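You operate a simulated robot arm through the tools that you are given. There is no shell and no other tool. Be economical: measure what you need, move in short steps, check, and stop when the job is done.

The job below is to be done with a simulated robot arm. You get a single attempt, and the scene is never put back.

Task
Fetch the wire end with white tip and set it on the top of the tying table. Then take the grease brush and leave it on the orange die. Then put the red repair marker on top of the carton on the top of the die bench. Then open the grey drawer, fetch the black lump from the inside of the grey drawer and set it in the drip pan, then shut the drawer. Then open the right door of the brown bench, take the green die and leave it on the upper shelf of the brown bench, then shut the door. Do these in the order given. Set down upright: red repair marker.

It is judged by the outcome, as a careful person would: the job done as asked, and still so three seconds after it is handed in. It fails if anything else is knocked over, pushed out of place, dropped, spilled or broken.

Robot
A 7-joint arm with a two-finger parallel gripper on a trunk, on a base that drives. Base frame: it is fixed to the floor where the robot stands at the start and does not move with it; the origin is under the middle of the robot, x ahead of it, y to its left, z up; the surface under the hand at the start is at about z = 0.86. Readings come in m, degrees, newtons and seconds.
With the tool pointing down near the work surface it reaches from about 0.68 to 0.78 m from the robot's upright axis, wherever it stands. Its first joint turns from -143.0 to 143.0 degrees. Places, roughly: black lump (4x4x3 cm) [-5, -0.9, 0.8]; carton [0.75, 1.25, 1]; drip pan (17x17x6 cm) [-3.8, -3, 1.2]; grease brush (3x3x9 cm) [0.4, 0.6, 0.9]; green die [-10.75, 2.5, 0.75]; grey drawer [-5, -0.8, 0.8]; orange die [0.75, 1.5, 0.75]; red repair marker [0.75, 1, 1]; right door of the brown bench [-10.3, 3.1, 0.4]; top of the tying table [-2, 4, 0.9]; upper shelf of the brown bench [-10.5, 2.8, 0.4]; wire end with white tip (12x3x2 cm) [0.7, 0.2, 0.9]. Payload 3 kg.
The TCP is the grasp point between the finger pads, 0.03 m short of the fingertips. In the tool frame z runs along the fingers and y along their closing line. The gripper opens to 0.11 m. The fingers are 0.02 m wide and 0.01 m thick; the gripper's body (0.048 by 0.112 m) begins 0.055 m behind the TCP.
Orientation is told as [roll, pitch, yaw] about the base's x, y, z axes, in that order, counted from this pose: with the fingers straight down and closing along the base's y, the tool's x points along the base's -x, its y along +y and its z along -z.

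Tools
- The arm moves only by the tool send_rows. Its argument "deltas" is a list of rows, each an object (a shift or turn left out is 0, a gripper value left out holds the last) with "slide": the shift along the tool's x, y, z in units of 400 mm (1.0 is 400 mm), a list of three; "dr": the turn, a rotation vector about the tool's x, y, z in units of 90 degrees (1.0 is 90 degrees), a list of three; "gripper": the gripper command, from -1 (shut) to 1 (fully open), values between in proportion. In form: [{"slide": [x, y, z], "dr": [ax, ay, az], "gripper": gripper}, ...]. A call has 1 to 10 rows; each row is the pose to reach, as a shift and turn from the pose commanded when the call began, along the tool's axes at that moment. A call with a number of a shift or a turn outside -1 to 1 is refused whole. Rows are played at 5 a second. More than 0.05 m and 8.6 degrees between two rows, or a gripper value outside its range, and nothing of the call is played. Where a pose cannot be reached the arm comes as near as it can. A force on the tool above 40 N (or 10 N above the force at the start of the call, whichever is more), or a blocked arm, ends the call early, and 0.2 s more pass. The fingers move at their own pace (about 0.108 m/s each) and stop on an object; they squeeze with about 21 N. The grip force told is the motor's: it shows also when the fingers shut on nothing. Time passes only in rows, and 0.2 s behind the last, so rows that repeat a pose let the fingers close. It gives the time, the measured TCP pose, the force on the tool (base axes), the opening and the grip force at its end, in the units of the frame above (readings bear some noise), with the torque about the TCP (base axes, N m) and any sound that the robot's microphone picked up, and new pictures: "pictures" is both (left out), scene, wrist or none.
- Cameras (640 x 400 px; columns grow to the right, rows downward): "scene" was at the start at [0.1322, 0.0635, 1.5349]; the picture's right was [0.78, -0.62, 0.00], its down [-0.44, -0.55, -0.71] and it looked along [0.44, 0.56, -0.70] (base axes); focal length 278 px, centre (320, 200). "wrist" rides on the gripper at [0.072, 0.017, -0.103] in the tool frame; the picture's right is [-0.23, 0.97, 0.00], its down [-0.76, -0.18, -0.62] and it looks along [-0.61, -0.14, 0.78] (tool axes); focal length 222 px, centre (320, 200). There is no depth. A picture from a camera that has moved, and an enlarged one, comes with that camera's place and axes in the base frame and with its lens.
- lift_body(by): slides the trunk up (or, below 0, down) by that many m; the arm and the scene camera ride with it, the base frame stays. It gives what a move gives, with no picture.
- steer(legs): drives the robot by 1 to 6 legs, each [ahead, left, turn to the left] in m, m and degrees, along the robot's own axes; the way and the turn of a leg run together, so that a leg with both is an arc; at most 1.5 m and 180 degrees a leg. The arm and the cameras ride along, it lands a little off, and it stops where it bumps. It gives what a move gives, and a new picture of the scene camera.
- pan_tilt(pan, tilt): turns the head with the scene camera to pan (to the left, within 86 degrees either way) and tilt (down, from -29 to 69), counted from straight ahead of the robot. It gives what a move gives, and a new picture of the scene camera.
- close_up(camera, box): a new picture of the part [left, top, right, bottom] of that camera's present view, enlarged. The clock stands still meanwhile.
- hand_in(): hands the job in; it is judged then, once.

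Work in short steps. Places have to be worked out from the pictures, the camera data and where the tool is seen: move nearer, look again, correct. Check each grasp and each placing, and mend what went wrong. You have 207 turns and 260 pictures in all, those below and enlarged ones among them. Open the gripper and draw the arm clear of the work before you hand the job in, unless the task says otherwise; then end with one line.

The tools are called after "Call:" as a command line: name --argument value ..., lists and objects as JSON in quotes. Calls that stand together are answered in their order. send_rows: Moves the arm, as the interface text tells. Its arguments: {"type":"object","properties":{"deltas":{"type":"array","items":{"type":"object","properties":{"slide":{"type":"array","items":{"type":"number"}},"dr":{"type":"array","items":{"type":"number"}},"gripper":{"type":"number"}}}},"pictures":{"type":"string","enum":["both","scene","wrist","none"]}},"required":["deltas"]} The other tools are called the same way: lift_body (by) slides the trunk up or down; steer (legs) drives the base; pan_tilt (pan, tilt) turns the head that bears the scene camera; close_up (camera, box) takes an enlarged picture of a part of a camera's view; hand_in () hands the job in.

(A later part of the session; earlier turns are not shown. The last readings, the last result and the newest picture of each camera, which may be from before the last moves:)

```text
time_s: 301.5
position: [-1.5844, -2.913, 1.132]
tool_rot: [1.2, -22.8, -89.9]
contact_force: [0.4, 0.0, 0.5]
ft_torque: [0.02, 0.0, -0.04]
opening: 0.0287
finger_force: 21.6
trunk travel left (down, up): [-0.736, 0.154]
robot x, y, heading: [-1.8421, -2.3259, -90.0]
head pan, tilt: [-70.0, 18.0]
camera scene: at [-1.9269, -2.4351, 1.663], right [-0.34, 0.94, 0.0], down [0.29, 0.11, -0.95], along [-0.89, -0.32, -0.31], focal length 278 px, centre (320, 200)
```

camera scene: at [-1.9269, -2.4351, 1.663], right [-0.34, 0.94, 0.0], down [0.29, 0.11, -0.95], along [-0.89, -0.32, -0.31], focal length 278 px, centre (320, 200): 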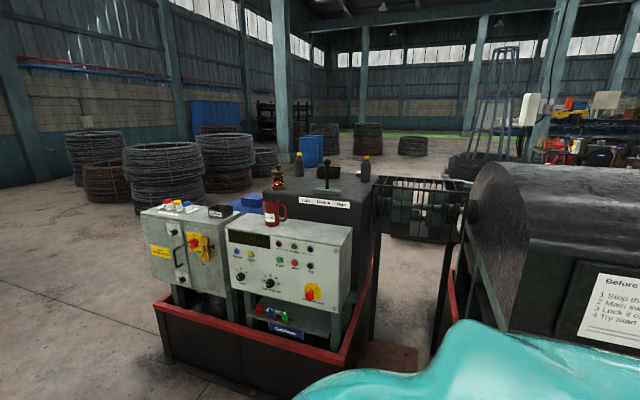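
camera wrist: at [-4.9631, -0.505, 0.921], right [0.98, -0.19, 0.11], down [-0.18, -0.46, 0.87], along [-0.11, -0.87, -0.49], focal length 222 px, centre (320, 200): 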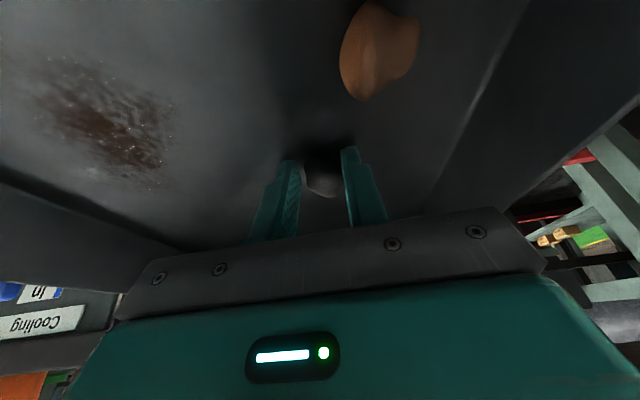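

Zoom on the gearbox top.

Call:
close_up --camera "scene" --box '[220, 130, 420, 260]'

```text
3.08 times, centred on (320, 195) of scene
camera zoom: at [-1.9269, -2.4351, 1.663], right [-0.34, 0.94, 0.0], down [0.29, 0.11, -0.95], along [-0.89, -0.32, -0.31], focal length 855 px, centre (320, 215)
```

zoom: 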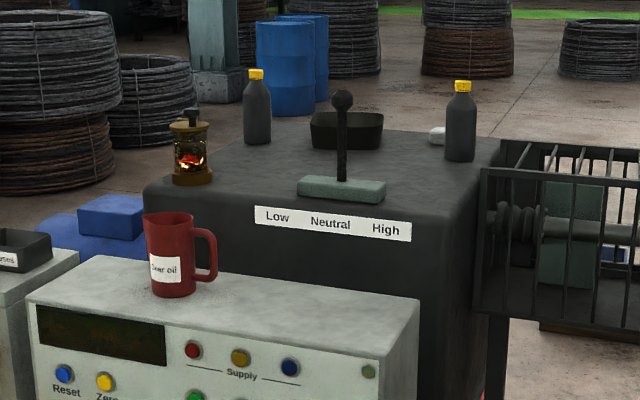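

Drip pan rim centre ≈(−3.81,−3.05,1.26), near the gearbox's west edge; it must be approached from the west (tray edge x≈−4.0). I go round the south end: down to y≈−5.1, turn to face west, and drive to x≈−4.7.

Call:
steer --legs '[[1.5, 0, 0], [1.3, 0, 0], [0, 0, -90]]'

Call:
pan_tilt --pan 0 --tilt 15

```text
time_s: 318.8
position: [-2.5103, -5.3349, 1.1311]
tool_rot: [1.1, -22.8, 178.5]
contact_force: [-0.3, 0.9, -0.2]
ft_torque: [0.01, 0.01, -0.02]
opening: 0.0284
finger_force: 21.3
trunk travel left (down, up): [-0.736, 0.154]
robot x, y, heading: [-1.912, -5.0965, 178.2]
head pan, tilt: [-70.0, 18.0]
camera scene: at [-2.0203, -5.0068, 1.663], right [0.95, 0.31, 0.0], down [0.1, -0.29, -0.95], along [-0.3, 0.9, -0.31], focal length 278 px, centre (320, 200)
```

scene: 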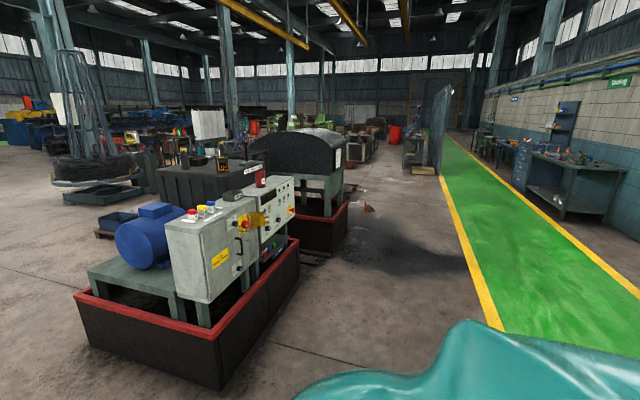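

```text
time_s: 320.2
position: [-2.5114, -5.3362, 1.1306]
tool_rot: [1.2, -22.8, 178.5]
contact_force: [0.0, -0.7, 0.1]
ft_torque: [0.0, 0.02, 0.02]
opening: 0.0283
finger_force: 21.2
trunk travel left (down, up): [-0.736, 0.154]
robot x, y, heading: [-1.9112, -5.0968, 178.2]
head pan, tilt: [0.0, 15.0]
camera scene: at [-2.0846, -5.0926, 1.6679], right [0.03, 1.0, 0.0], down [0.26, -0.01, -0.97], along [-0.97, 0.03, -0.26], focal length 278 px, centre (320, 200)
```

scene: 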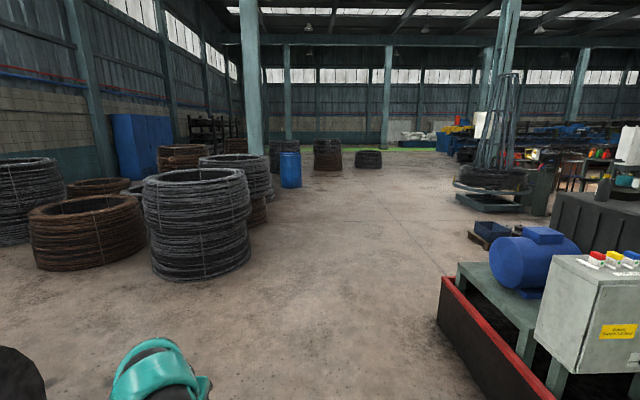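

Clear corridor. Drive west to x≈−4.75, turn north, go to y≈−3.3.

Call:
steer --legs '[[1.45, 0, 0], [1.45, 0, 0], [0, 0, -88.2], [0.9, 0, 0], [0.9, 0, 0]]'

Call:
pan_tilt --pan -70 --tilt 22

```text
time_s: 346.4
position: [-5.2119, -2.7231, 1.1313]
tool_rot: [1.1, -22.8, 94.5]
contact_force: [0.0, -0.1, 0.2]
ft_torque: [0.01, 0.02, -0.01]
opening: 0.0271
finger_force: 20.8
trunk travel left (down, up): [-0.736, 0.154]
robot x, y, heading: [-4.909, -3.2903, 94.5]
head pan, tilt: [0.0, 15.0]
camera scene: at [-4.9224, -3.1193, 1.6678], right [1.0, 0.07, 0.0], down [0.02, -0.26, -0.97], along [-0.07, 0.96, -0.26], focal length 278 px, centre (320, 200)
```

scene: 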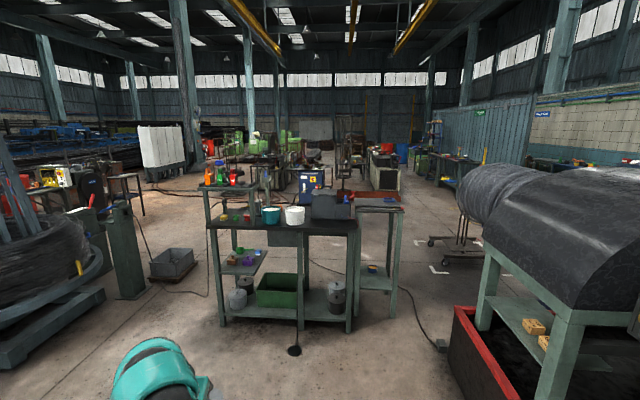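

```text
time_s: 347.8
position: [-5.2123, -2.7231, 1.131]
tool_rot: [1.2, -22.8, 94.5]
contact_force: [-0.8, -0.8, -0.1]
ft_torque: [0.0, -0.03, 0.01]
opening: 0.0268
finger_force: 20.9
trunk travel left (down, up): [-0.736, 0.154]
robot x, y, heading: [-4.9113, -3.2924, 94.3]
head pan, tilt: [-70.0, 22.0]
camera scene: at [-4.8307, -3.1747, 1.6565], right [0.41, -0.91, 0.0], down [-0.34, -0.15, -0.93], along [0.84, 0.38, -0.37], focal length 278 px, centre (320, 200)
```

scene: 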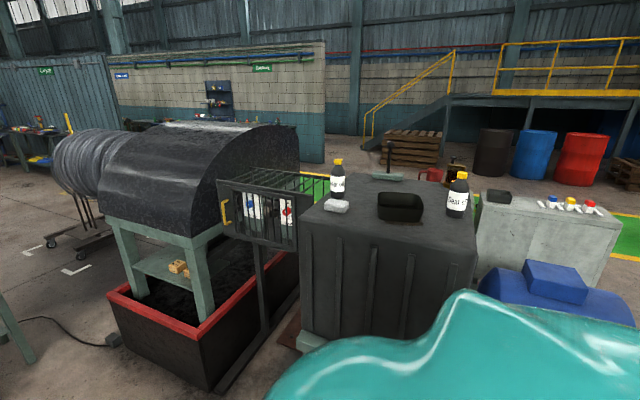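

The pan is at ≈(−3.86,−3.06), rim ≈1.25, bottles on either side 0.2–0.3 m off. I raise the trunk fully and extend/tilt the hand a bit more here in free space.

Call:
lift_body --by 0.15

Call:
send_rows --deltas '[{"slide": [-0.07, 0, -0.01], "dr": [0, -0.06, 0]}, {"slide": [-0.14, 0, -0.02], "dr": [0, -0.12, 0]}, {"slide": [-0.21, 0, -0.03], "dr": [0, -0.18, 0]}, {"slide": [-0.29, 0, -0.04], "dr": [0, -0.25, 0]}]' --pictures "wrist"

```text
time_s: 349.5
position: [-5.2115, -2.7233, 1.2815]
tool_rot: [1.2, -22.8, 94.7]
contact_force: [0.0, -0.1, -1.0]
ft_torque: [0.0, 0.0, -0.03]
opening: 0.0268
finger_force: 20.9
trunk travel left (down, up): [-0.886, 0.004]
robot x, y, heading: [-4.9117, -3.2943, 94.1]
head pan, tilt: [-70.0, 22.0]
```

```text
time_s: 350.5
position: [-5.2173, -2.6228, 1.3401]
tool_rot: [1.5, -45.2, 94.0]
contact_force: [-0.4, 0.2, 0.2]
ft_torque: [0.01, 0.0, 0.0]
opening: 0.0269
finger_force: 21.3
trunk travel left (down, up): [-0.886, 0.004]
robot x, y, heading: [-4.9136, -3.2901, 94.6]
head pan, tilt: [-70.0, 22.0]
camera wrist: at [-5.2229, -2.7478, 1.3643], right [-0.98, 0.07, 0.18], down [0.19, 0.11, 0.98], along [0.05, 0.99, -0.12], focal length 222 px, centre (320, 200)
```

wrist: 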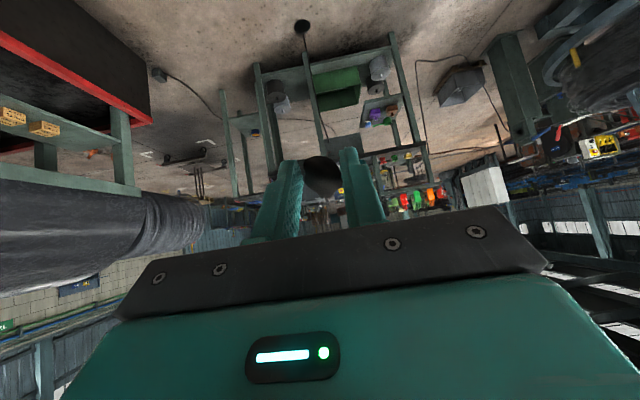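

Turn to heading 0 here, then check with the wrist camera.

Call:
steer --legs '[[0, 0, -94.5]]'

Call:
pan_tilt --pan 0 --tilt 35

Call:
close_up --camera "wrist" --box '[0, 0, 640, 400]'

```text
time_s: 355.0
position: [-4.2163, -3.0518, 1.3406]
tool_rot: [1.6, -45.3, -1.6]
contact_force: [-1.2, -0.3, -1.3]
ft_torque: [-0.01, 0.02, -0.04]
opening: 0.0262
finger_force: 21.3
trunk travel left (down, up): [-0.886, 0.004]
robot x, y, heading: [-4.9103, -3.2908, -1.3]
head pan, tilt: [-70.0, 22.0]
camera scene: at [-4.7993, -3.3827, 1.8065], right [-0.95, -0.32, 0.0], down [-0.12, 0.35, -0.93], along [0.3, -0.88, -0.37], focal length 278 px, centre (320, 200)
```

scene: 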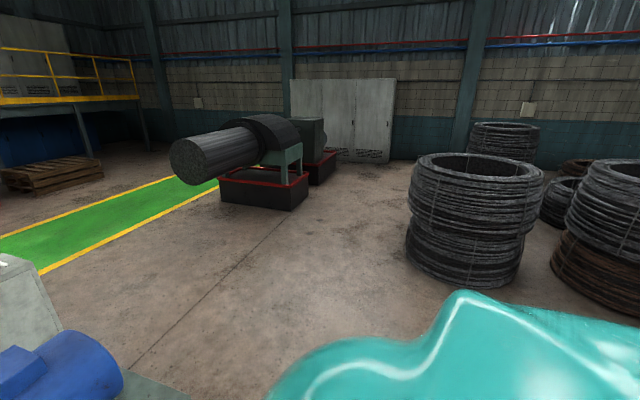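

```text
time_s: 356.4
position: [-4.2159, -3.0519, 1.3418]
tool_rot: [1.5, -45.3, -1.6]
contact_force: [0.0, 0.1, 0.7]
ft_torque: [0.0, 0.0, 0.04]
opening: 0.0263
finger_force: 20.8
trunk travel left (down, up): [-0.886, 0.004]
robot x, y, heading: [-4.9112, -3.295, -1.6]
head pan, tilt: [0.0, 35.0]
camera scene: at [-4.7411, -3.2967, 1.7859], right [-0.02, -1.0, 0.0], down [-0.57, 0.01, -0.82], along [0.82, -0.02, -0.57], focal length 278 px, centre (320, 200)
```

scene: 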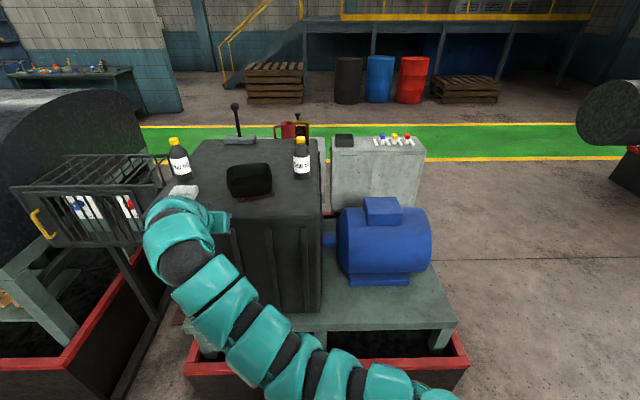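

```text
1.00 times, centred on (320, 200) of wrist (not enlarged: the box is as wide or as high as the picture)
camera zoom: at [-4.3403, -3.033, 1.3646], right [0.17, 0.97, 0.18], down [0.09, -0.2, 0.98], along [0.98, -0.15, -0.12], focal length 222 px, centre (320, 200)
```

zoom: 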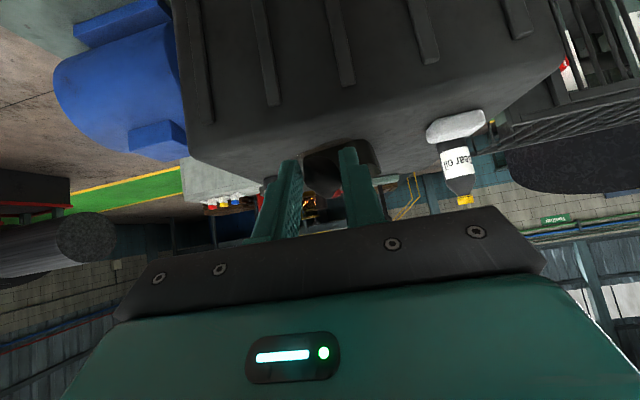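

Pan centre ≈(−3.83,−3.057). Drive ahead 0.36 m.

Call:
steer --legs '[[0.36, 0.006, 0]]'

Call:
close_up --camera "wrist" --box '[0, 0, 640, 400]'

```text
time_s: 358.7
position: [-3.8603, -3.0588, 1.342]
tool_rot: [1.5, -45.2, -2.0]
contact_force: [0.7, 0.2, -1.1]
ft_torque: [0.03, 0.05, 0.0]
opening: 0.0262
finger_force: 21.3
trunk travel left (down, up): [-0.886, 0.004]
robot x, y, heading: [-4.5542, -3.2938, -1.7]
head pan, tilt: [0.0, 35.0]
camera scene: at [-4.3856, -3.3004, 1.7858], right [-0.03, -1.0, 0.0], down [-0.57, 0.02, -0.82], along [0.82, -0.02, -0.57], focal length 278 px, centre (320, 200)
```

scene: 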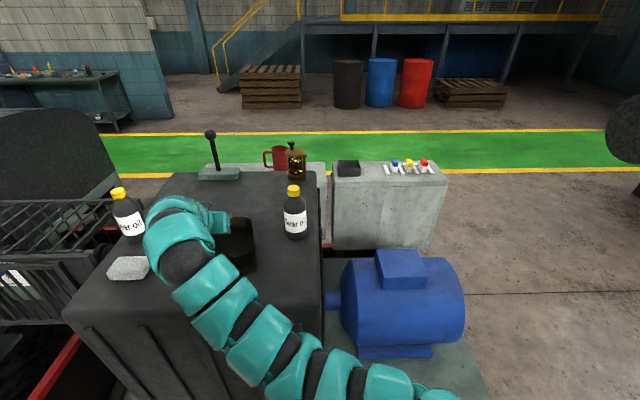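

```text
1.00 times, centred on (320, 200) of wrist (not enlarged: the box is as wide or as high as the picture)
camera zoom: at [-3.9835, -3.0393, 1.3642], right [0.17, 0.97, 0.18], down [0.09, -0.2, 0.98], along [0.98, -0.15, -0.12], focal length 222 px, centre (320, 200)
```

zoom: 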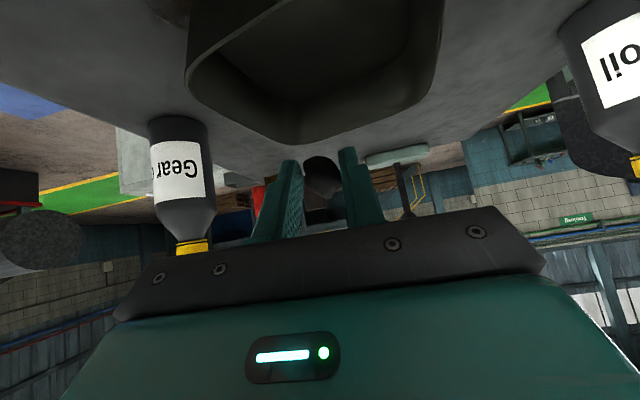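

Lump should move ~3 cm further in. Advance 3 cm, 1.2 cm left, and lower 6.5 cm.

Call:
steer --legs '[[0.03, 0.013, 0]]'

Call:
lift_body --by -0.065

Call:
close_up --camera "wrist" --box '[0, 0, 640, 400]'

Call:
close_up --camera "scene" --box '[80, 170, 330, 320]'

```text
time_s: 359.5
position: [-3.8283, -3.0452, 1.3399]
tool_rot: [1.5, -45.2, -1.9]
contact_force: [-0.1, 0.3, 0.3]
ft_torque: [-0.03, 0.05, 0.01]
opening: 0.0262
finger_force: 21.8
trunk travel left (down, up): [-0.886, 0.004]
robot x, y, heading: [-4.528, -3.2833, -1.6]
head pan, tilt: [0.0, 35.0]
camera scene: at [-4.3543, -3.2875, 1.7858], right [-0.03, -1.0, 0.0], down [-0.57, 0.02, -0.82], along [0.82, -0.02, -0.57], focal length 278 px, centre (320, 200)
```

scene: 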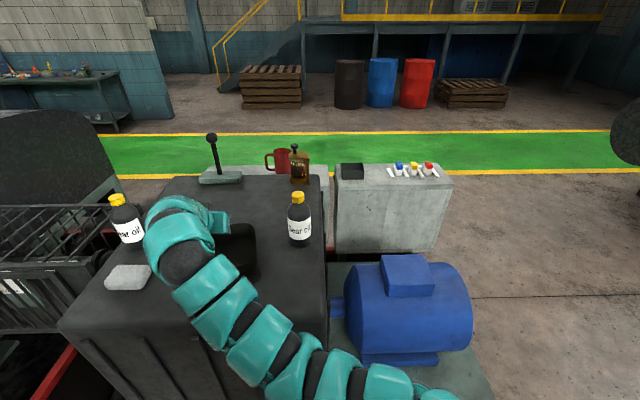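

```text
time_s: 360.6
position: [-3.8288, -3.0462, 1.2749]
tool_rot: [1.5, -45.2, -1.8]
contact_force: [-0.7, 0.2, -0.4]
ft_torque: [-0.05, -0.01, -0.01]
opening: 0.026
finger_force: 21.1
trunk travel left (down, up): [-0.821, 0.069]
robot x, y, heading: [-4.5282, -3.2824, -1.7]
head pan, tilt: [0.0, 35.0]
```

```text
1.00 times, centred on (320, 200) of wrist (not enlarged: the box is as wide or as high as the picture)
camera zoom: at [-3.9535, -3.0269, 1.2993], right [0.17, 0.97, 0.18], down [0.09, -0.2, 0.98], along [0.98, -0.15, -0.12], focal length 222 px, centre (320, 200)
```

zoom: 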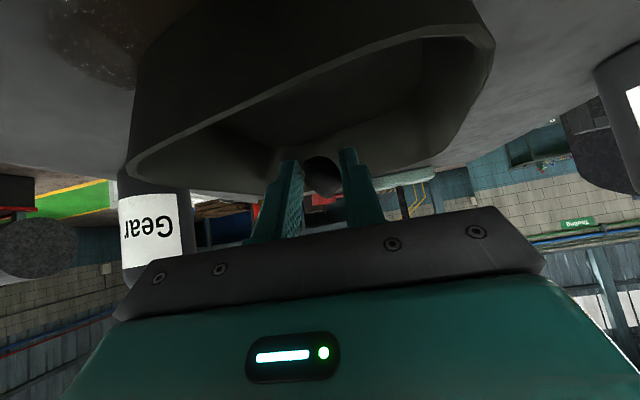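

```text
2.56 times, centred on (205, 245) of scene
camera zoom: at [-4.3556, -3.2881, 1.7209], right [-0.03, -1.0, 0.0], down [-0.57, 0.02, -0.82], along [0.82, -0.02, -0.57], focal length 711 px, centre (614, 85)
```

zoom: 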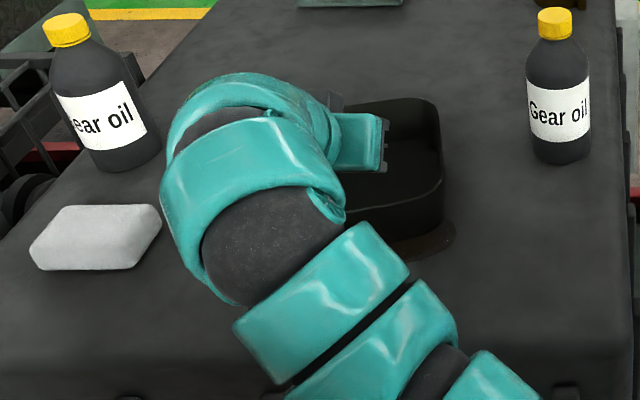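

The lump is over the middle of the pan, at rim level. Open to drop it in.

Call:
send_rows --deltas '[{"gripper": -0.2}, {"gripper": 0.1}, {"gripper": 0.1}, {"gripper": 0.1}]' --pictures "wrist"

Call:
lift_body --by 0.068

Call:
steer --legs '[[-0.25, 0, 0]]'

Call:
close_up --camera "scene" --box '[100, 130, 340, 280]'

```text
time_s: 361.6
position: [-3.8299, -3.0473, 1.2757]
tool_rot: [1.5, -45.2, -1.8]
contact_force: [0.5, 0.3, 0.4]
ft_torque: [0.01, -0.01, 0.0]
opening: 0.0607
finger_force: 0.0
trunk travel left (down, up): [-0.821, 0.069]
robot x, y, heading: [-4.5273, -3.2808, -1.8]
head pan, tilt: [0.0, 35.0]
camera wrist: at [-3.9537, -3.027, 1.2994], right [0.17, 0.97, 0.18], down [0.09, -0.2, 0.98], along [0.98, -0.15, -0.12], focal length 222 px, centre (320, 200)
```

wrist: 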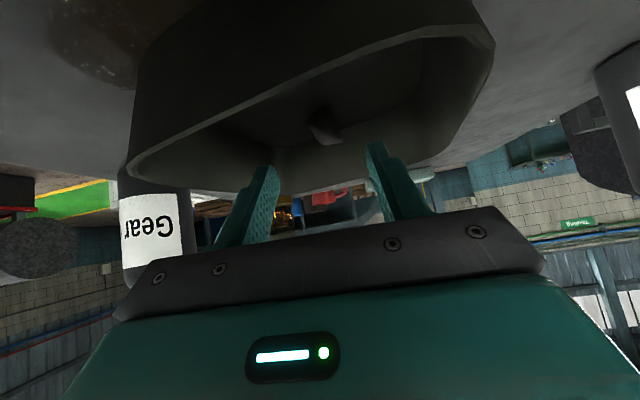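

```text
time_s: 362.6
position: [-3.8284, -3.0459, 1.3436]
tool_rot: [1.6, -45.2, -1.8]
contact_force: [-0.1, 0.3, -0.3]
ft_torque: [-0.01, 0.04, -0.04]
opening: 0.0606
finger_force: 0.1
trunk travel left (down, up): [-0.889, 0.001]
robot x, y, heading: [-4.5219, -3.2867, -1.7]
head pan, tilt: [0.0, 35.0]
```

```text
time_s: 364.5
position: [-4.0798, -3.0414, 1.3441]
tool_rot: [1.5, -45.3, -2.1]
contact_force: [0.6, -0.2, 0.1]
ft_torque: [-0.03, -0.02, -0.01]
opening: 0.0605
finger_force: 0.0
trunk travel left (down, up): [-0.889, 0.001]
robot x, y, heading: [-4.7793, -3.277, -2.0]
head pan, tilt: [0.0, 35.0]
camera scene: at [-4.608, -3.2815, 1.789], right [-0.03, -1.0, 0.0], down [-0.57, 0.02, -0.82], along [0.82, -0.03, -0.57], focal length 278 px, centre (320, 200)
```

scene: 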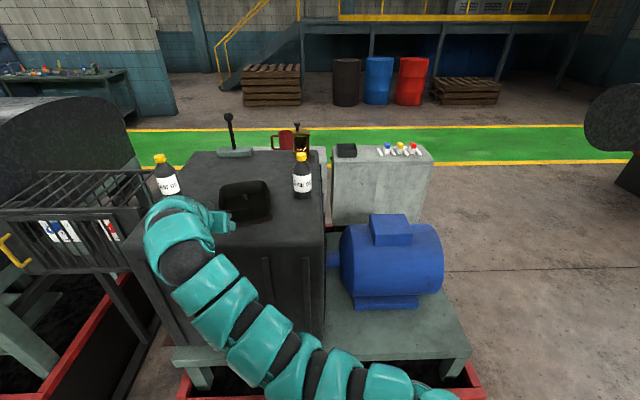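

```text
2.67 times, centred on (220, 205) of scene
camera zoom: at [-4.608, -3.2815, 1.789], right [-0.03, -1.0, 0.0], down [-0.57, 0.02, -0.82], along [0.82, -0.03, -0.57], focal length 741 px, centre (587, 187)
```

zoom: 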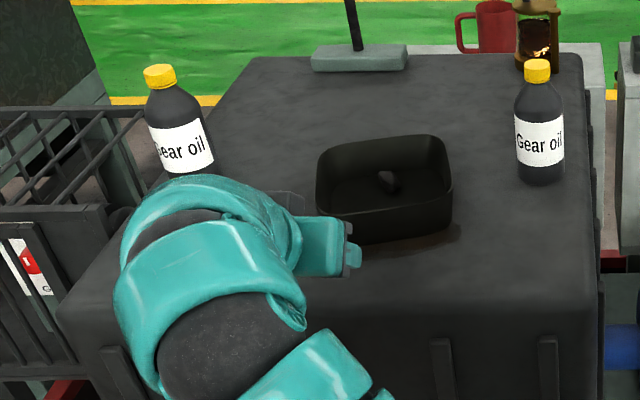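

The lump lies in the pan. Now back round to the drawer's front: south, east, then north, keeping heading ≈0.

Call:
steer --legs '[[-0.05, -0.95, 2], [0, -0.95, 0], [1.48, 0, 0], [1.48, 0, 0], [0, 1.5, 0], [0, 1.5, 0]]'

```text
time_s: 401.9
position: [-1.239, -1.844, 1.3443]
tool_rot: [1.5, -45.3, 1.2]
contact_force: [-0.3, 0.7, -0.3]
ft_torque: [0.03, -0.01, -0.03]
opening: 0.0606
finger_force: 0.0
trunk travel left (down, up): [-0.889, 0.001]
robot x, y, heading: [-1.9233, -2.1157, 1.6]
head pan, tilt: [0.0, 35.0]
camera scene: at [-1.7512, -2.1128, 1.7889], right [0.02, -1.0, 0.0], down [-0.57, -0.01, -0.82], along [0.82, 0.02, -0.57], focal length 278 px, centre (320, 200)
```

scene: 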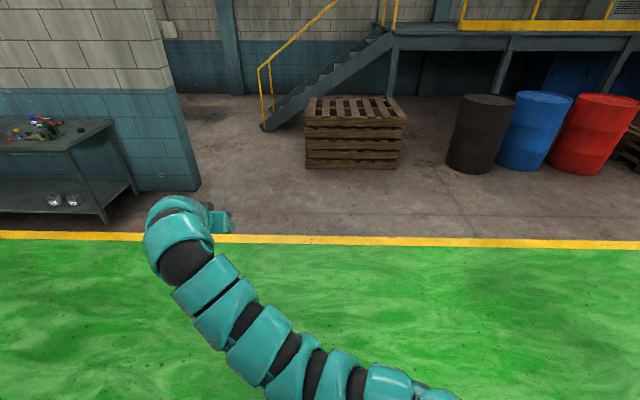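

Continue north to y≈1.5, then back west to x≈−5.2.

Call:
steer --legs '[[0, 1.5, -1.6], [0, 1.5, 0], [0, 0.6, 0], [-1.5, 0, 0], [-1.5, 0, 0], [-0.3, 0, 0]]'

```text
time_s: 435.3
position: [-4.558, 1.8199, 1.3442]
tool_rot: [1.5, -45.3, -0.9]
contact_force: [0.0, -0.6, -0.3]
ft_torque: [-0.04, -0.02, 0.01]
opening: 0.0609
finger_force: 0.0
trunk travel left (down, up): [-0.889, 0.001]
robot x, y, heading: [-5.2512, 1.5743, -0.5]
head pan, tilt: [0.0, 35.0]
camera scene: at [-5.0804, 1.5699, 1.789], right [-0.01, -1.0, 0.0], down [-0.57, 0.01, -0.82], along [0.82, -0.01, -0.57], focal length 278 px, centre (320, 200)
```

scene: 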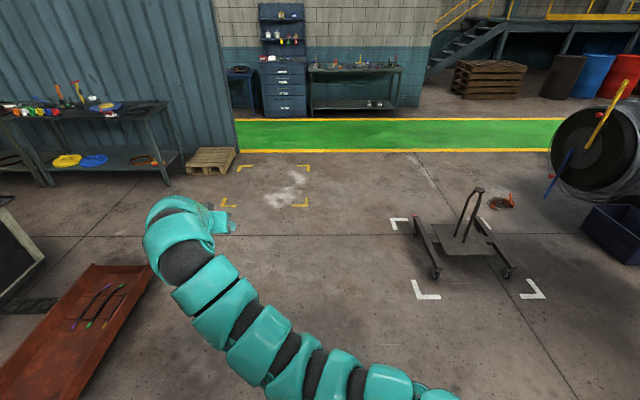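

Turn to face the drawer, point the hand forward with fingers shut, and lower to the handle's height.

Call:
steer --legs '[[0, 0, -89.5]]'

Call:
send_rows --deltas '[{"dr": [0, -0.09, 0], "gripper": -1}, {"dr": [0, -0.18, 0], "gripper": -1}, {"dr": [0, -0.27, 0], "gripper": -1}, {"dr": [0, -0.36, 0], "gripper": -1}, {"dr": [0, -0.45, 0], "gripper": -1}, {"dr": [0, -0.497, 0], "gripper": -1}]' --pictures "none"

Call:
lift_body --by -0.49

```text
time_s: 439.5
position: [-4.9892, 0.8853, 1.3425]
tool_rot: [1.5, -45.2, -90.0]
contact_force: [-0.1, 0.6, 0.5]
ft_torque: [0.01, 0.03, 0.02]
opening: 0.0603
finger_force: 0.1
trunk travel left (down, up): [-0.889, 0.001]
robot x, y, heading: [-5.2499, 1.5721, -89.5]
head pan, tilt: [0.0, 35.0]
camera scene: at [-5.2469, 1.4034, 1.7889], right [-1.0, -0.01, 0.0], down [0.0, 0.57, -0.82], along [0.0, -0.82, -0.57], focal length 278 px, centre (320, 200)
```

scene: 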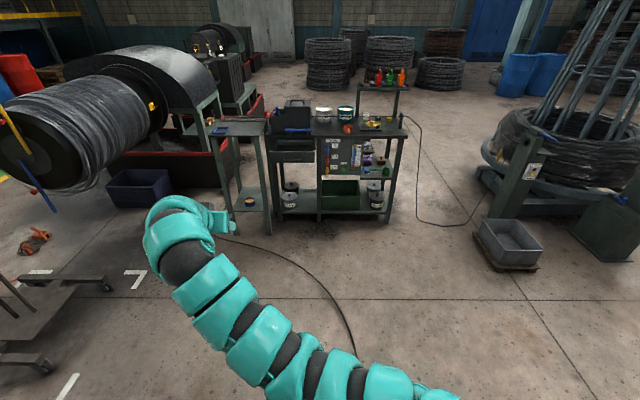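

```text
time_s: 440.9
position: [-4.9881, 0.8851, 1.3438]
tool_rot: [93.2, -88.8, 177.9]
contact_force: [0.9, -0.2, -1.2]
ft_torque: [-0.05, 0.04, 0.0]
opening: 0.0
finger_force: 20.9
trunk travel left (down, up): [-0.889, 0.001]
robot x, y, heading: [-5.2523, 1.5684, -89.9]
head pan, tilt: [0.0, 35.0]
```

```text
refused: -0.49 is not a number from -0.4 to 0.4
```

Call:
lift_body --by -0.4

Call:
lift_body --by -0.092

Call:
steer --legs '[[1.15, -0.045, 0]]'

Call:
close_up --camera "scene" --box '[120, 160, 360, 320]'

```text
time_s: 444.8
position: [-4.9899, 0.8849, 0.9441]
tool_rot: [88.0, -88.8, -176.9]
contact_force: [-0.3, -0.2, 0.8]
ft_torque: [0.03, 0.02, 0.01]
opening: 0.0002
finger_force: 20.5
trunk travel left (down, up): [-0.489, 0.401]
robot x, y, heading: [-5.2507, 1.5716, -89.6]
head pan, tilt: [0.0, 35.0]
```

```text
time_s: 446.0
position: [-4.9888, 0.8862, 0.8522]
tool_rot: [88.5, -88.9, -177.4]
contact_force: [0.1, 0.7, -0.5]
ft_torque: [0.02, -0.05, -0.07]
opening: 0.0
finger_force: 20.9
trunk travel left (down, up): [-0.397, 0.493]
robot x, y, heading: [-5.2484, 1.5724, -89.9]
head pan, tilt: [0.0, 35.0]
```

```text
time_s: 451.9
position: [-5.0298, -0.2708, 0.8519]
tool_rot: [88.1, -88.9, -177.1]
contact_force: [0.4, 1.5, 0.2]
ft_torque: [0.02, 0.04, 0.02]
opening: 0.0
finger_force: 20.5
trunk travel left (down, up): [-0.397, 0.493]
robot x, y, heading: [-5.2896, 0.4138, -89.8]
head pan, tilt: [0.0, 35.0]
camera scene: at [-5.2863, 0.2482, 1.2969], right [-1.0, 0.0, 0.0], down [0.0, 0.57, -0.82], along [0.0, -0.82, -0.57], focal length 278 px, centre (320, 200)
```

scene: 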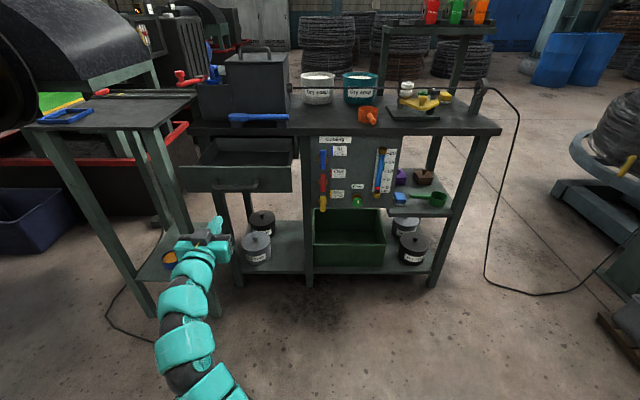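

```text
2.50 times, centred on (240, 240) of scene
camera zoom: at [-5.2863, 0.2482, 1.2969], right [-1.0, 0.0, 0.0], down [0.0, 0.57, -0.82], along [0.0, -0.82, -0.57], focal length 694 px, centre (520, 100)
```

zoom: 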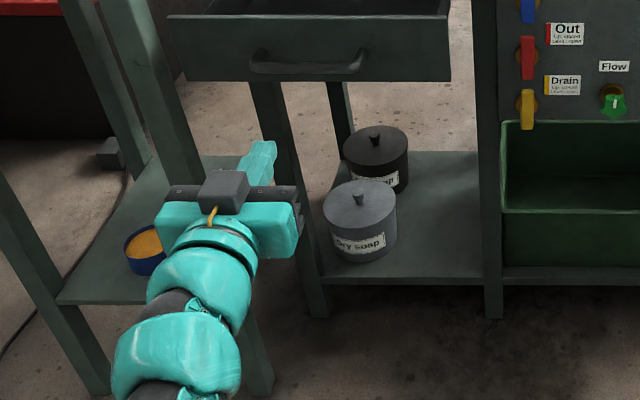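

Handle at (−5.04, −0.44, 0.857); the fingertips are lined up with it. Raise 4 mm and push: 0.25 m first.

Call:
lift_body --by 0.004

Call:
steer --legs '[[0.25, 0, 0]]'

```text
time_s: 452.4
position: [-5.0301, -0.2709, 0.8563]
tool_rot: [87.0, -88.9, -175.9]
contact_force: [-0.9, 0.0, -0.1]
ft_torque: [0.01, -0.02, 0.0]
opening: 0.0
finger_force: 20.9
trunk travel left (down, up): [-0.401, 0.489]
robot x, y, heading: [-5.2885, 0.4192, -89.8]
head pan, tilt: [0.0, 35.0]
```

```text
time_s: 454.3
position: [-5.0273, -0.52, 0.8563]
tool_rot: [87.3, -88.9, -176.1]
contact_force: [0.3, 0.2, -0.4]
ft_torque: [0.0, 0.02, 0.01]
opening: 0.0
finger_force: 21.3
trunk travel left (down, up): [-0.401, 0.489]
robot x, y, heading: [-5.2897, 0.1631, -89.6]
head pan, tilt: [0.0, 35.0]
camera scene: at [-5.285, -0.0015, 1.3009], right [-1.0, 0.0, 0.0], down [0.0, 0.57, -0.82], along [0.0, -0.82, -0.57], focal length 278 px, centre (320, 200)
```

scene: 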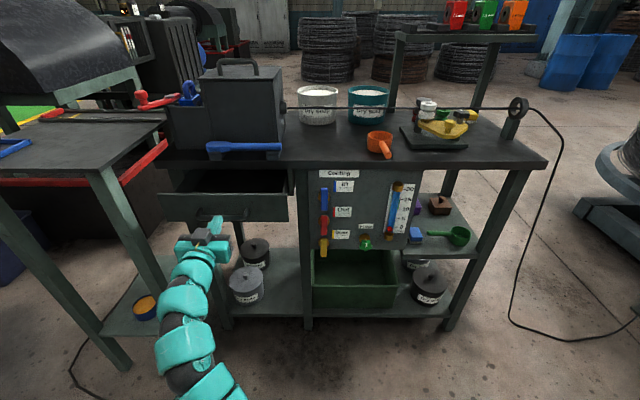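

It slides in. Push the remaining 0.14 m.

Call:
steer --legs '[[0.136, 0, 0]]'

```text
time_s: 455.6
position: [-5.0284, -0.6542, 0.8541]
tool_rot: [82.3, -88.9, -171.5]
contact_force: [-2.7, 11.6, -7.8]
ft_torque: [0.28, -0.04, -0.12]
opening: 0.0
finger_force: 21.0
trunk travel left (down, up): [-0.401, 0.489]
robot x, y, heading: [-5.2852, 0.0359, -89.7]
head pan, tilt: [0.0, 35.0]
camera scene: at [-5.285, -0.1355, 1.3008], right [-1.0, 0.0, 0.0], down [0.0, 0.57, -0.82], along [0.0, -0.82, -0.57], focal length 278 px, centre (320, 200)
```

scene: 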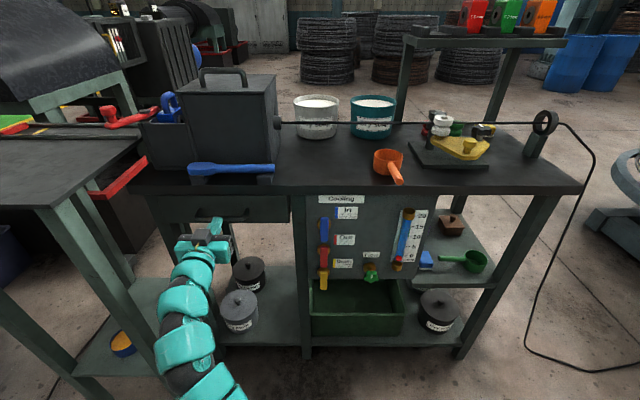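

The drawer resists now — closed. One more gentle 5 mm push, then back off and verify.

Call:
steer --legs '[[0.006, 0, 0]]'

Call:
steer --legs '[[-0.5, 0, 0]]'

Call:
close_up --camera "scene" --box '[160, 140, 320, 250]'

```text
time_s: 456.4
position: [-5.0292, -0.656, 0.8556]
tool_rot: [74.4, -88.9, -163.6]
contact_force: [-7.3, 17.5, 3.6]
ft_torque: [-0.06, 0.07, -0.25]
opening: 0.0
finger_force: 21.1
trunk travel left (down, up): [-0.401, 0.489]
robot x, y, heading: [-5.2901, 0.0323, -90.0]
head pan, tilt: [0.0, 35.0]
stopped in leg 1: the force on the tool passed its limit at 53 N (the readings are from after the stop); the commanded pose is now the measured one
camera scene: at [-5.2863, -0.137, 1.3012], right [-1.0, 0.0, 0.0], down [0.0, 0.57, -0.82], along [0.0, -0.82, -0.57], focal length 278 px, centre (320, 200)
```

scene: 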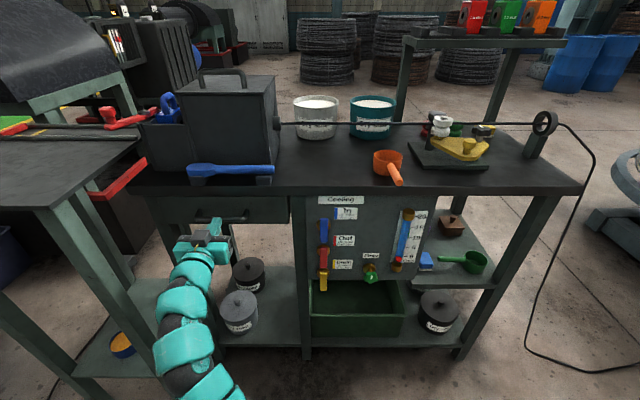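

```text
time_s: 459.3
position: [-5.0296, -0.1522, 0.854]
tool_rot: [67.2, -88.9, -156.4]
contact_force: [0.5, 0.7, 0.7]
ft_torque: [-0.03, -0.02, 0.02]
opening: 0.0
finger_force: 21.1
trunk travel left (down, up): [-0.401, 0.489]
robot x, y, heading: [-5.2844, 0.5347, -90.1]
head pan, tilt: [0.0, 35.0]
camera scene: at [-5.2863, 0.3662, 1.3009], right [-1.0, 0.0, 0.0], down [0.0, 0.57, -0.82], along [0.0, -0.82, -0.57], focal length 278 px, centre (320, 200)
```

scene: 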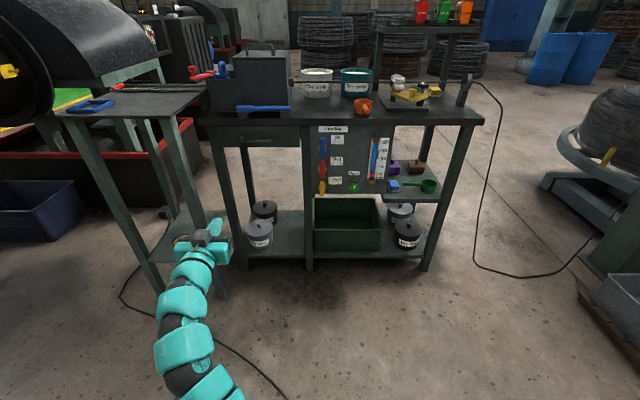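

```text
3.64 times, centred on (240, 195) of scene
camera zoom: at [-5.2863, 0.3662, 1.3009], right [-1.0, 0.0, 0.0], down [0.0, 0.57, -0.82], along [0.0, -0.82, -0.57], focal length 1010 px, centre (611, 218)
```

zoom: 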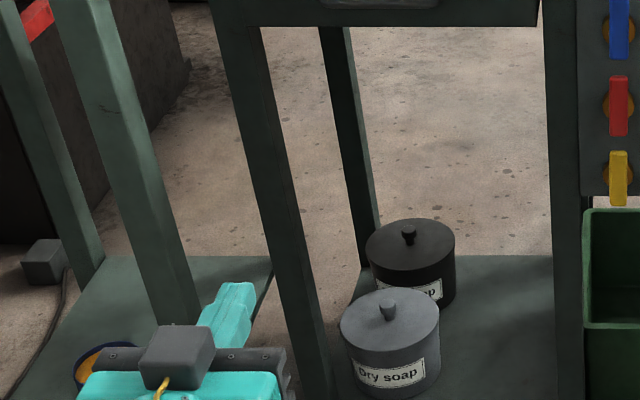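

Drawer shut. Next the brown bench near (−10.5,2.8). I raise the trunk, turn to face west and look.

Call:
lift_body --by 0.3

Call:
steer --legs '[[-0.6, 0, 0], [0, 0, -100]]'

Call:
pan_tilt --pan 0 --tilt 12

```text
time_s: 462.3
position: [-5.03, -0.1522, 1.1525]
tool_rot: [66.8, -88.9, -156.0]
contact_force: [-0.7, 0.3, 0.1]
ft_torque: [-0.05, -0.03, 0.0]
opening: 0.0
finger_force: 20.9
trunk travel left (down, up): [-0.701, 0.189]
robot x, y, heading: [-5.2861, 0.5336, -90.2]
head pan, tilt: [0.0, 35.0]
```

```text
time_s: 469.9
position: [-6.0074, 0.9969, 1.1525]
tool_rot: [66.7, -88.9, 103.6]
contact_force: [-1.0, -0.3, 0.2]
ft_torque: [-0.01, 0.0, -0.01]
opening: 0.0
finger_force: 21.0
trunk travel left (down, up): [-0.701, 0.189]
robot x, y, heading: [-5.2835, 1.1314, 169.7]
head pan, tilt: [0.0, 35.0]
camera scene: at [-5.449, 1.156, 1.6009], right [0.18, 0.98, 0.0], down [0.56, -0.1, -0.82], along [-0.81, 0.15, -0.57], focal length 278 px, centre (320, 200)
```

scene: 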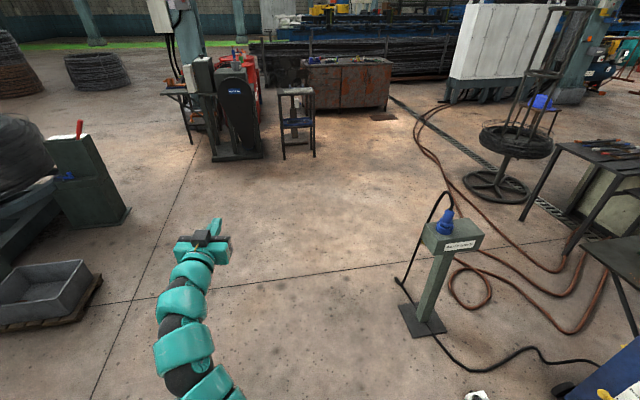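

```text
time_s: 470.8
position: [-6.007, 0.9967, 1.1536]
tool_rot: [66.4, -88.9, 104.0]
contact_force: [-0.7, -0.6, 0.3]
ft_torque: [-0.04, 0.0, -0.04]
opening: 0.0003
finger_force: 21.4
trunk travel left (down, up): [-0.701, 0.189]
robot x, y, heading: [-5.2819, 1.1242, 169.3]
head pan, tilt: [0.0, 12.0]
camera scene: at [-5.4541, 1.1568, 1.6377], right [0.18, 0.98, 0.0], down [0.21, -0.04, -0.98], along [-0.96, 0.18, -0.21], focal length 278 px, centre (320, 200)
```

scene: 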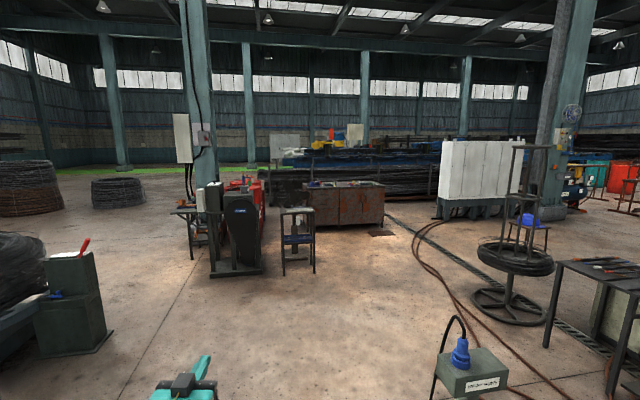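

The rusty brown bench is ahead at (−10.4,2.7). Drive between the sign post and the stool to ≈(−9.0,2.2), facing west.

Call:
steer --legs '[[1.3, -0.12, 0], [1.3, -0.12, 0], [1.2, -0.13, 10.7]]'

Call:
pan_tilt --pan -10 --tilt 30

```text
time_s: 489.1
position: [-9.6504, 1.8819, 1.1533]
tool_rot: [66.0, -89.0, 113.2]
contact_force: [-0.1, 0.1, 0.4]
ft_torque: [-0.01, 0.02, 0.0]
opening: 0.0
finger_force: 20.9
trunk travel left (down, up): [-0.701, 0.189]
robot x, y, heading: [-8.9556, 2.1193, 178.7]
head pan, tilt: [0.0, 12.0]
camera scene: at [-9.1289, 2.1259, 1.6377], right [0.03, 1.0, 0.0], down [0.21, -0.01, -0.98], along [-0.98, 0.02, -0.21], focal length 278 px, centre (320, 200)
```

scene: 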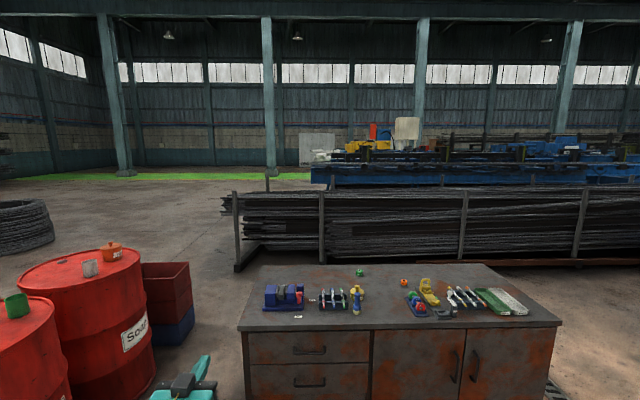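

```text
time_s: 489.9
position: [-9.6498, 1.8813, 1.1535]
tool_rot: [66.4, -89.0, 113.1]
contact_force: [0.0, 0.2, -0.8]
ft_torque: [-0.01, 0.03, -0.02]
opening: 0.0
finger_force: 20.9
trunk travel left (down, up): [-0.701, 0.189]
robot x, y, heading: [-8.9582, 2.1209, 178.5]
head pan, tilt: [-10.0, 30.0]
camera scene: at [-9.124, 2.1415, 1.6088], right [0.2, 0.98, 0.0], down [0.49, -0.1, -0.87], along [-0.85, 0.17, -0.5], focal length 278 px, centre (320, 200)
```

scene: 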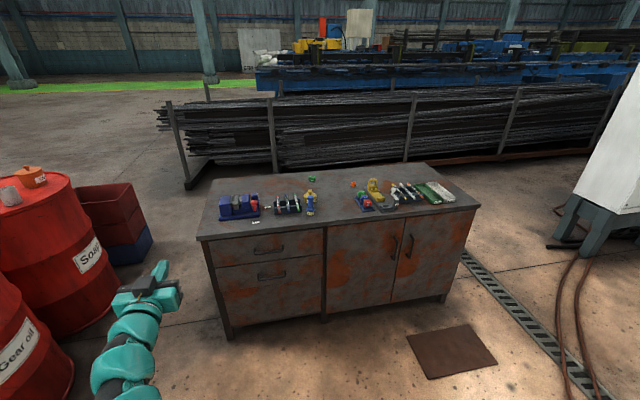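

Call:
close_up --camera "scene" --box '[190, 150, 490, 340]'

```text
2.11 times, centred on (340, 245) of scene
camera zoom: at [-9.124, 2.1415, 1.6088], right [0.2, 0.98, 0.0], down [0.49, -0.1, -0.87], along [-0.85, 0.17, -0.5], focal length 585 px, centre (278, 105)
```

zoom: 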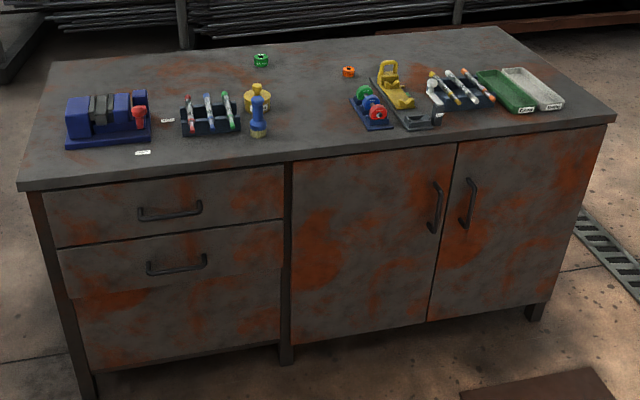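

Bench: front at x≈−10.27, y 1.79–3.29, top z≈0.80. Right-door handle (vertical bar) ≈(−10.235,2.90,0.587), hinge at y≈3.25. Green die ≈(−10.73,2.42,0.82). I lower the trunk and line up with the handle.

Call:
steer --legs '[[0, -1.0, 1.5], [0.3, 0, 0]]'

Call:
lift_body --by -0.4

Call:
lift_body --by -0.15

Call:
close_up --camera "scene" --box '[0, 0, 640, 400]'

Call:
close_up --camera "wrist" --box '[0, 0, 640, 400]'

```text
time_s: 496.7
position: [-9.933, 2.8593, 1.1524]
tool_rot: [64.2, -88.8, 116.4]
contact_force: [1.0, 0.2, -0.1]
ft_torque: [0.03, 0.02, 0.01]
opening: 0.0001
finger_force: 20.8
trunk travel left (down, up): [-0.701, 0.189]
robot x, y, heading: [-9.2453, 3.1159, 179.9]
head pan, tilt: [-10.0, 30.0]
camera scene: at [-9.4127, 3.1304, 1.6086], right [0.18, 0.98, 0.0], down [0.49, -0.09, -0.87], along [-0.85, 0.15, -0.5], focal length 278 px, centre (320, 200)
```

scene: 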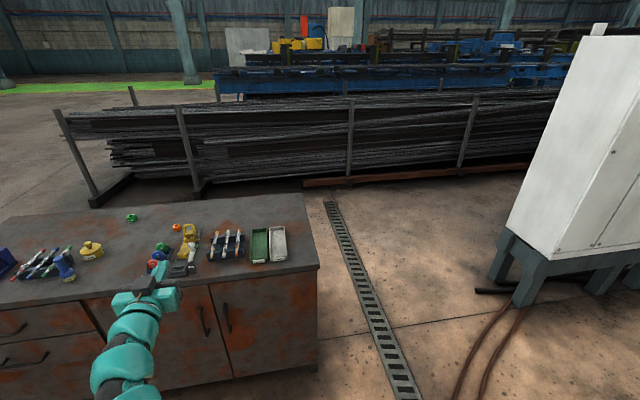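

```text
time_s: 500.6
position: [-9.9323, 2.8599, 0.752]
tool_rot: [66.1, -88.9, 114.5]
contact_force: [0.0, 0.4, -1.0]
ft_torque: [0.0, 0.01, -0.01]
opening: 0.0
finger_force: 21.3
trunk travel left (down, up): [-0.301, 0.589]
robot x, y, heading: [-9.2442, 3.1146, 179.9]
head pan, tilt: [-10.0, 30.0]
```

```text
time_s: 502.3
position: [-9.9318, 2.8593, 0.6026]
tool_rot: [66.3, -88.9, 114.5]
contact_force: [0.3, -0.6, -0.3]
ft_torque: [-0.02, 0.01, 0.0]
opening: 0.0
finger_force: 21.6
trunk travel left (down, up): [-0.151, 0.739]
robot x, y, heading: [-9.2451, 3.115, 179.9]
head pan, tilt: [-10.0, 30.0]
```

```text
1.00 times, centred on (320, 200) of scene (not enlarged: the box is as wide or as high as the picture)
camera zoom: at [-9.4115, 3.1304, 1.0587], right [0.18, 0.98, 0.0], down [0.49, -0.09, -0.87], along [-0.85, 0.15, -0.5], focal length 278 px, centre (320, 200)
```

zoom: 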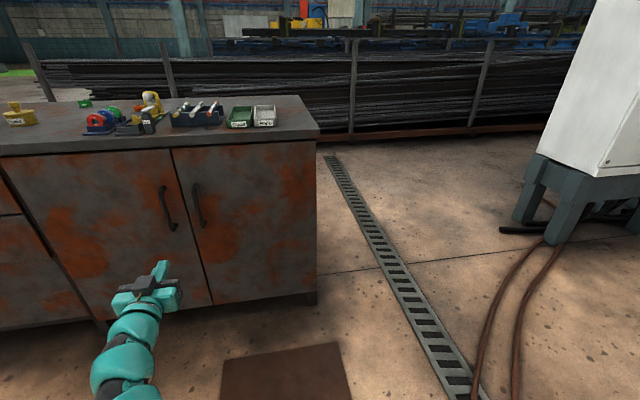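

```text
1.00 times, centred on (320, 200) of wrist (not enlarged: the box is as wide or as high as the picture)
camera zoom: at [-9.8274, 2.8429, 0.5338], right [0.01, -0.97, 0.24], down [0.62, 0.2, 0.76], along [-0.79, 0.14, 0.6], focal length 222 px, centre (320, 200)
```

zoom: 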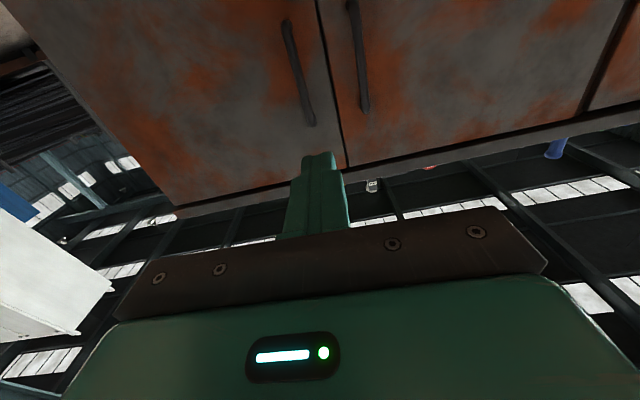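

Handle triangulated at ≈(−10.216,2.884,0.595). Open the fingers to 4.5 cm and drive onto it.

Call:
send_rows --deltas '[{"gripper": -0.18}, {"gripper": -0.18}]' --pictures "none"

Call:
steer --legs '[[0.2, -0.025, 0]]'

Call:
close_up --camera "wrist" --box '[160, 0, 480, 220]'

```text
time_s: 502.9
position: [-9.9309, 2.8588, 0.6035]
tool_rot: [66.3, -88.8, 114.3]
contact_force: [0.0, 0.7, -0.2]
ft_torque: [0.01, 0.01, -0.04]
opening: 0.0449
finger_force: 0.0
trunk travel left (down, up): [-0.151, 0.739]
robot x, y, heading: [-9.2438, 3.1186, 179.9]
head pan, tilt: [-10.0, 30.0]
```

```text
time_s: 504.5
position: [-10.131, 2.8872, 0.6023]
tool_rot: [66.3, -88.9, 114.1]
contact_force: [0.1, -0.3, -0.6]
ft_torque: [0.0, 0.0, 0.02]
opening: 0.045
finger_force: 0.0
trunk travel left (down, up): [-0.151, 0.739]
robot x, y, heading: [-9.4422, 3.1437, 179.8]
head pan, tilt: [-10.0, 30.0]
camera scene: at [-9.6097, 3.1568, 1.0587], right [0.18, 0.98, 0.0], down [0.49, -0.09, -0.87], along [-0.85, 0.15, -0.5], focal length 278 px, centre (320, 200)
```

scene: 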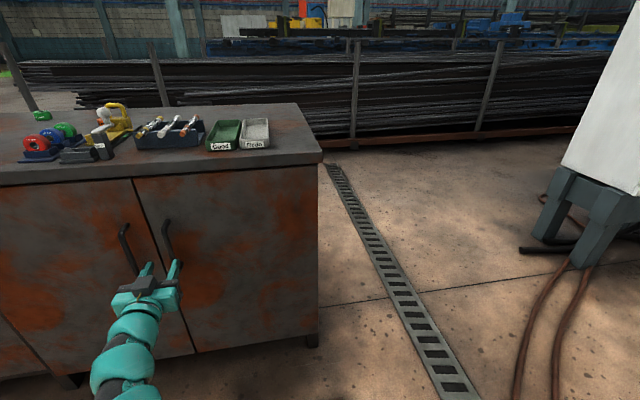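

```text
1.82 times, centred on (320, 110) of wrist
camera zoom: at [-10.0265, 2.8705, 0.5338], right [0.01, -0.97, 0.24], down [0.62, 0.2, 0.76], along [-0.79, 0.15, 0.6], focal length 404 px, centre (320, 364)
```

zoom: 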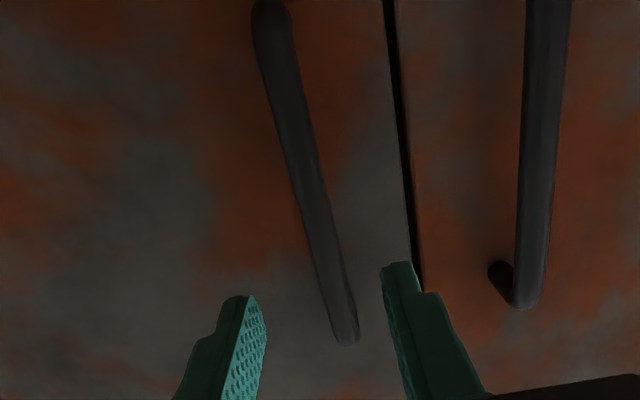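

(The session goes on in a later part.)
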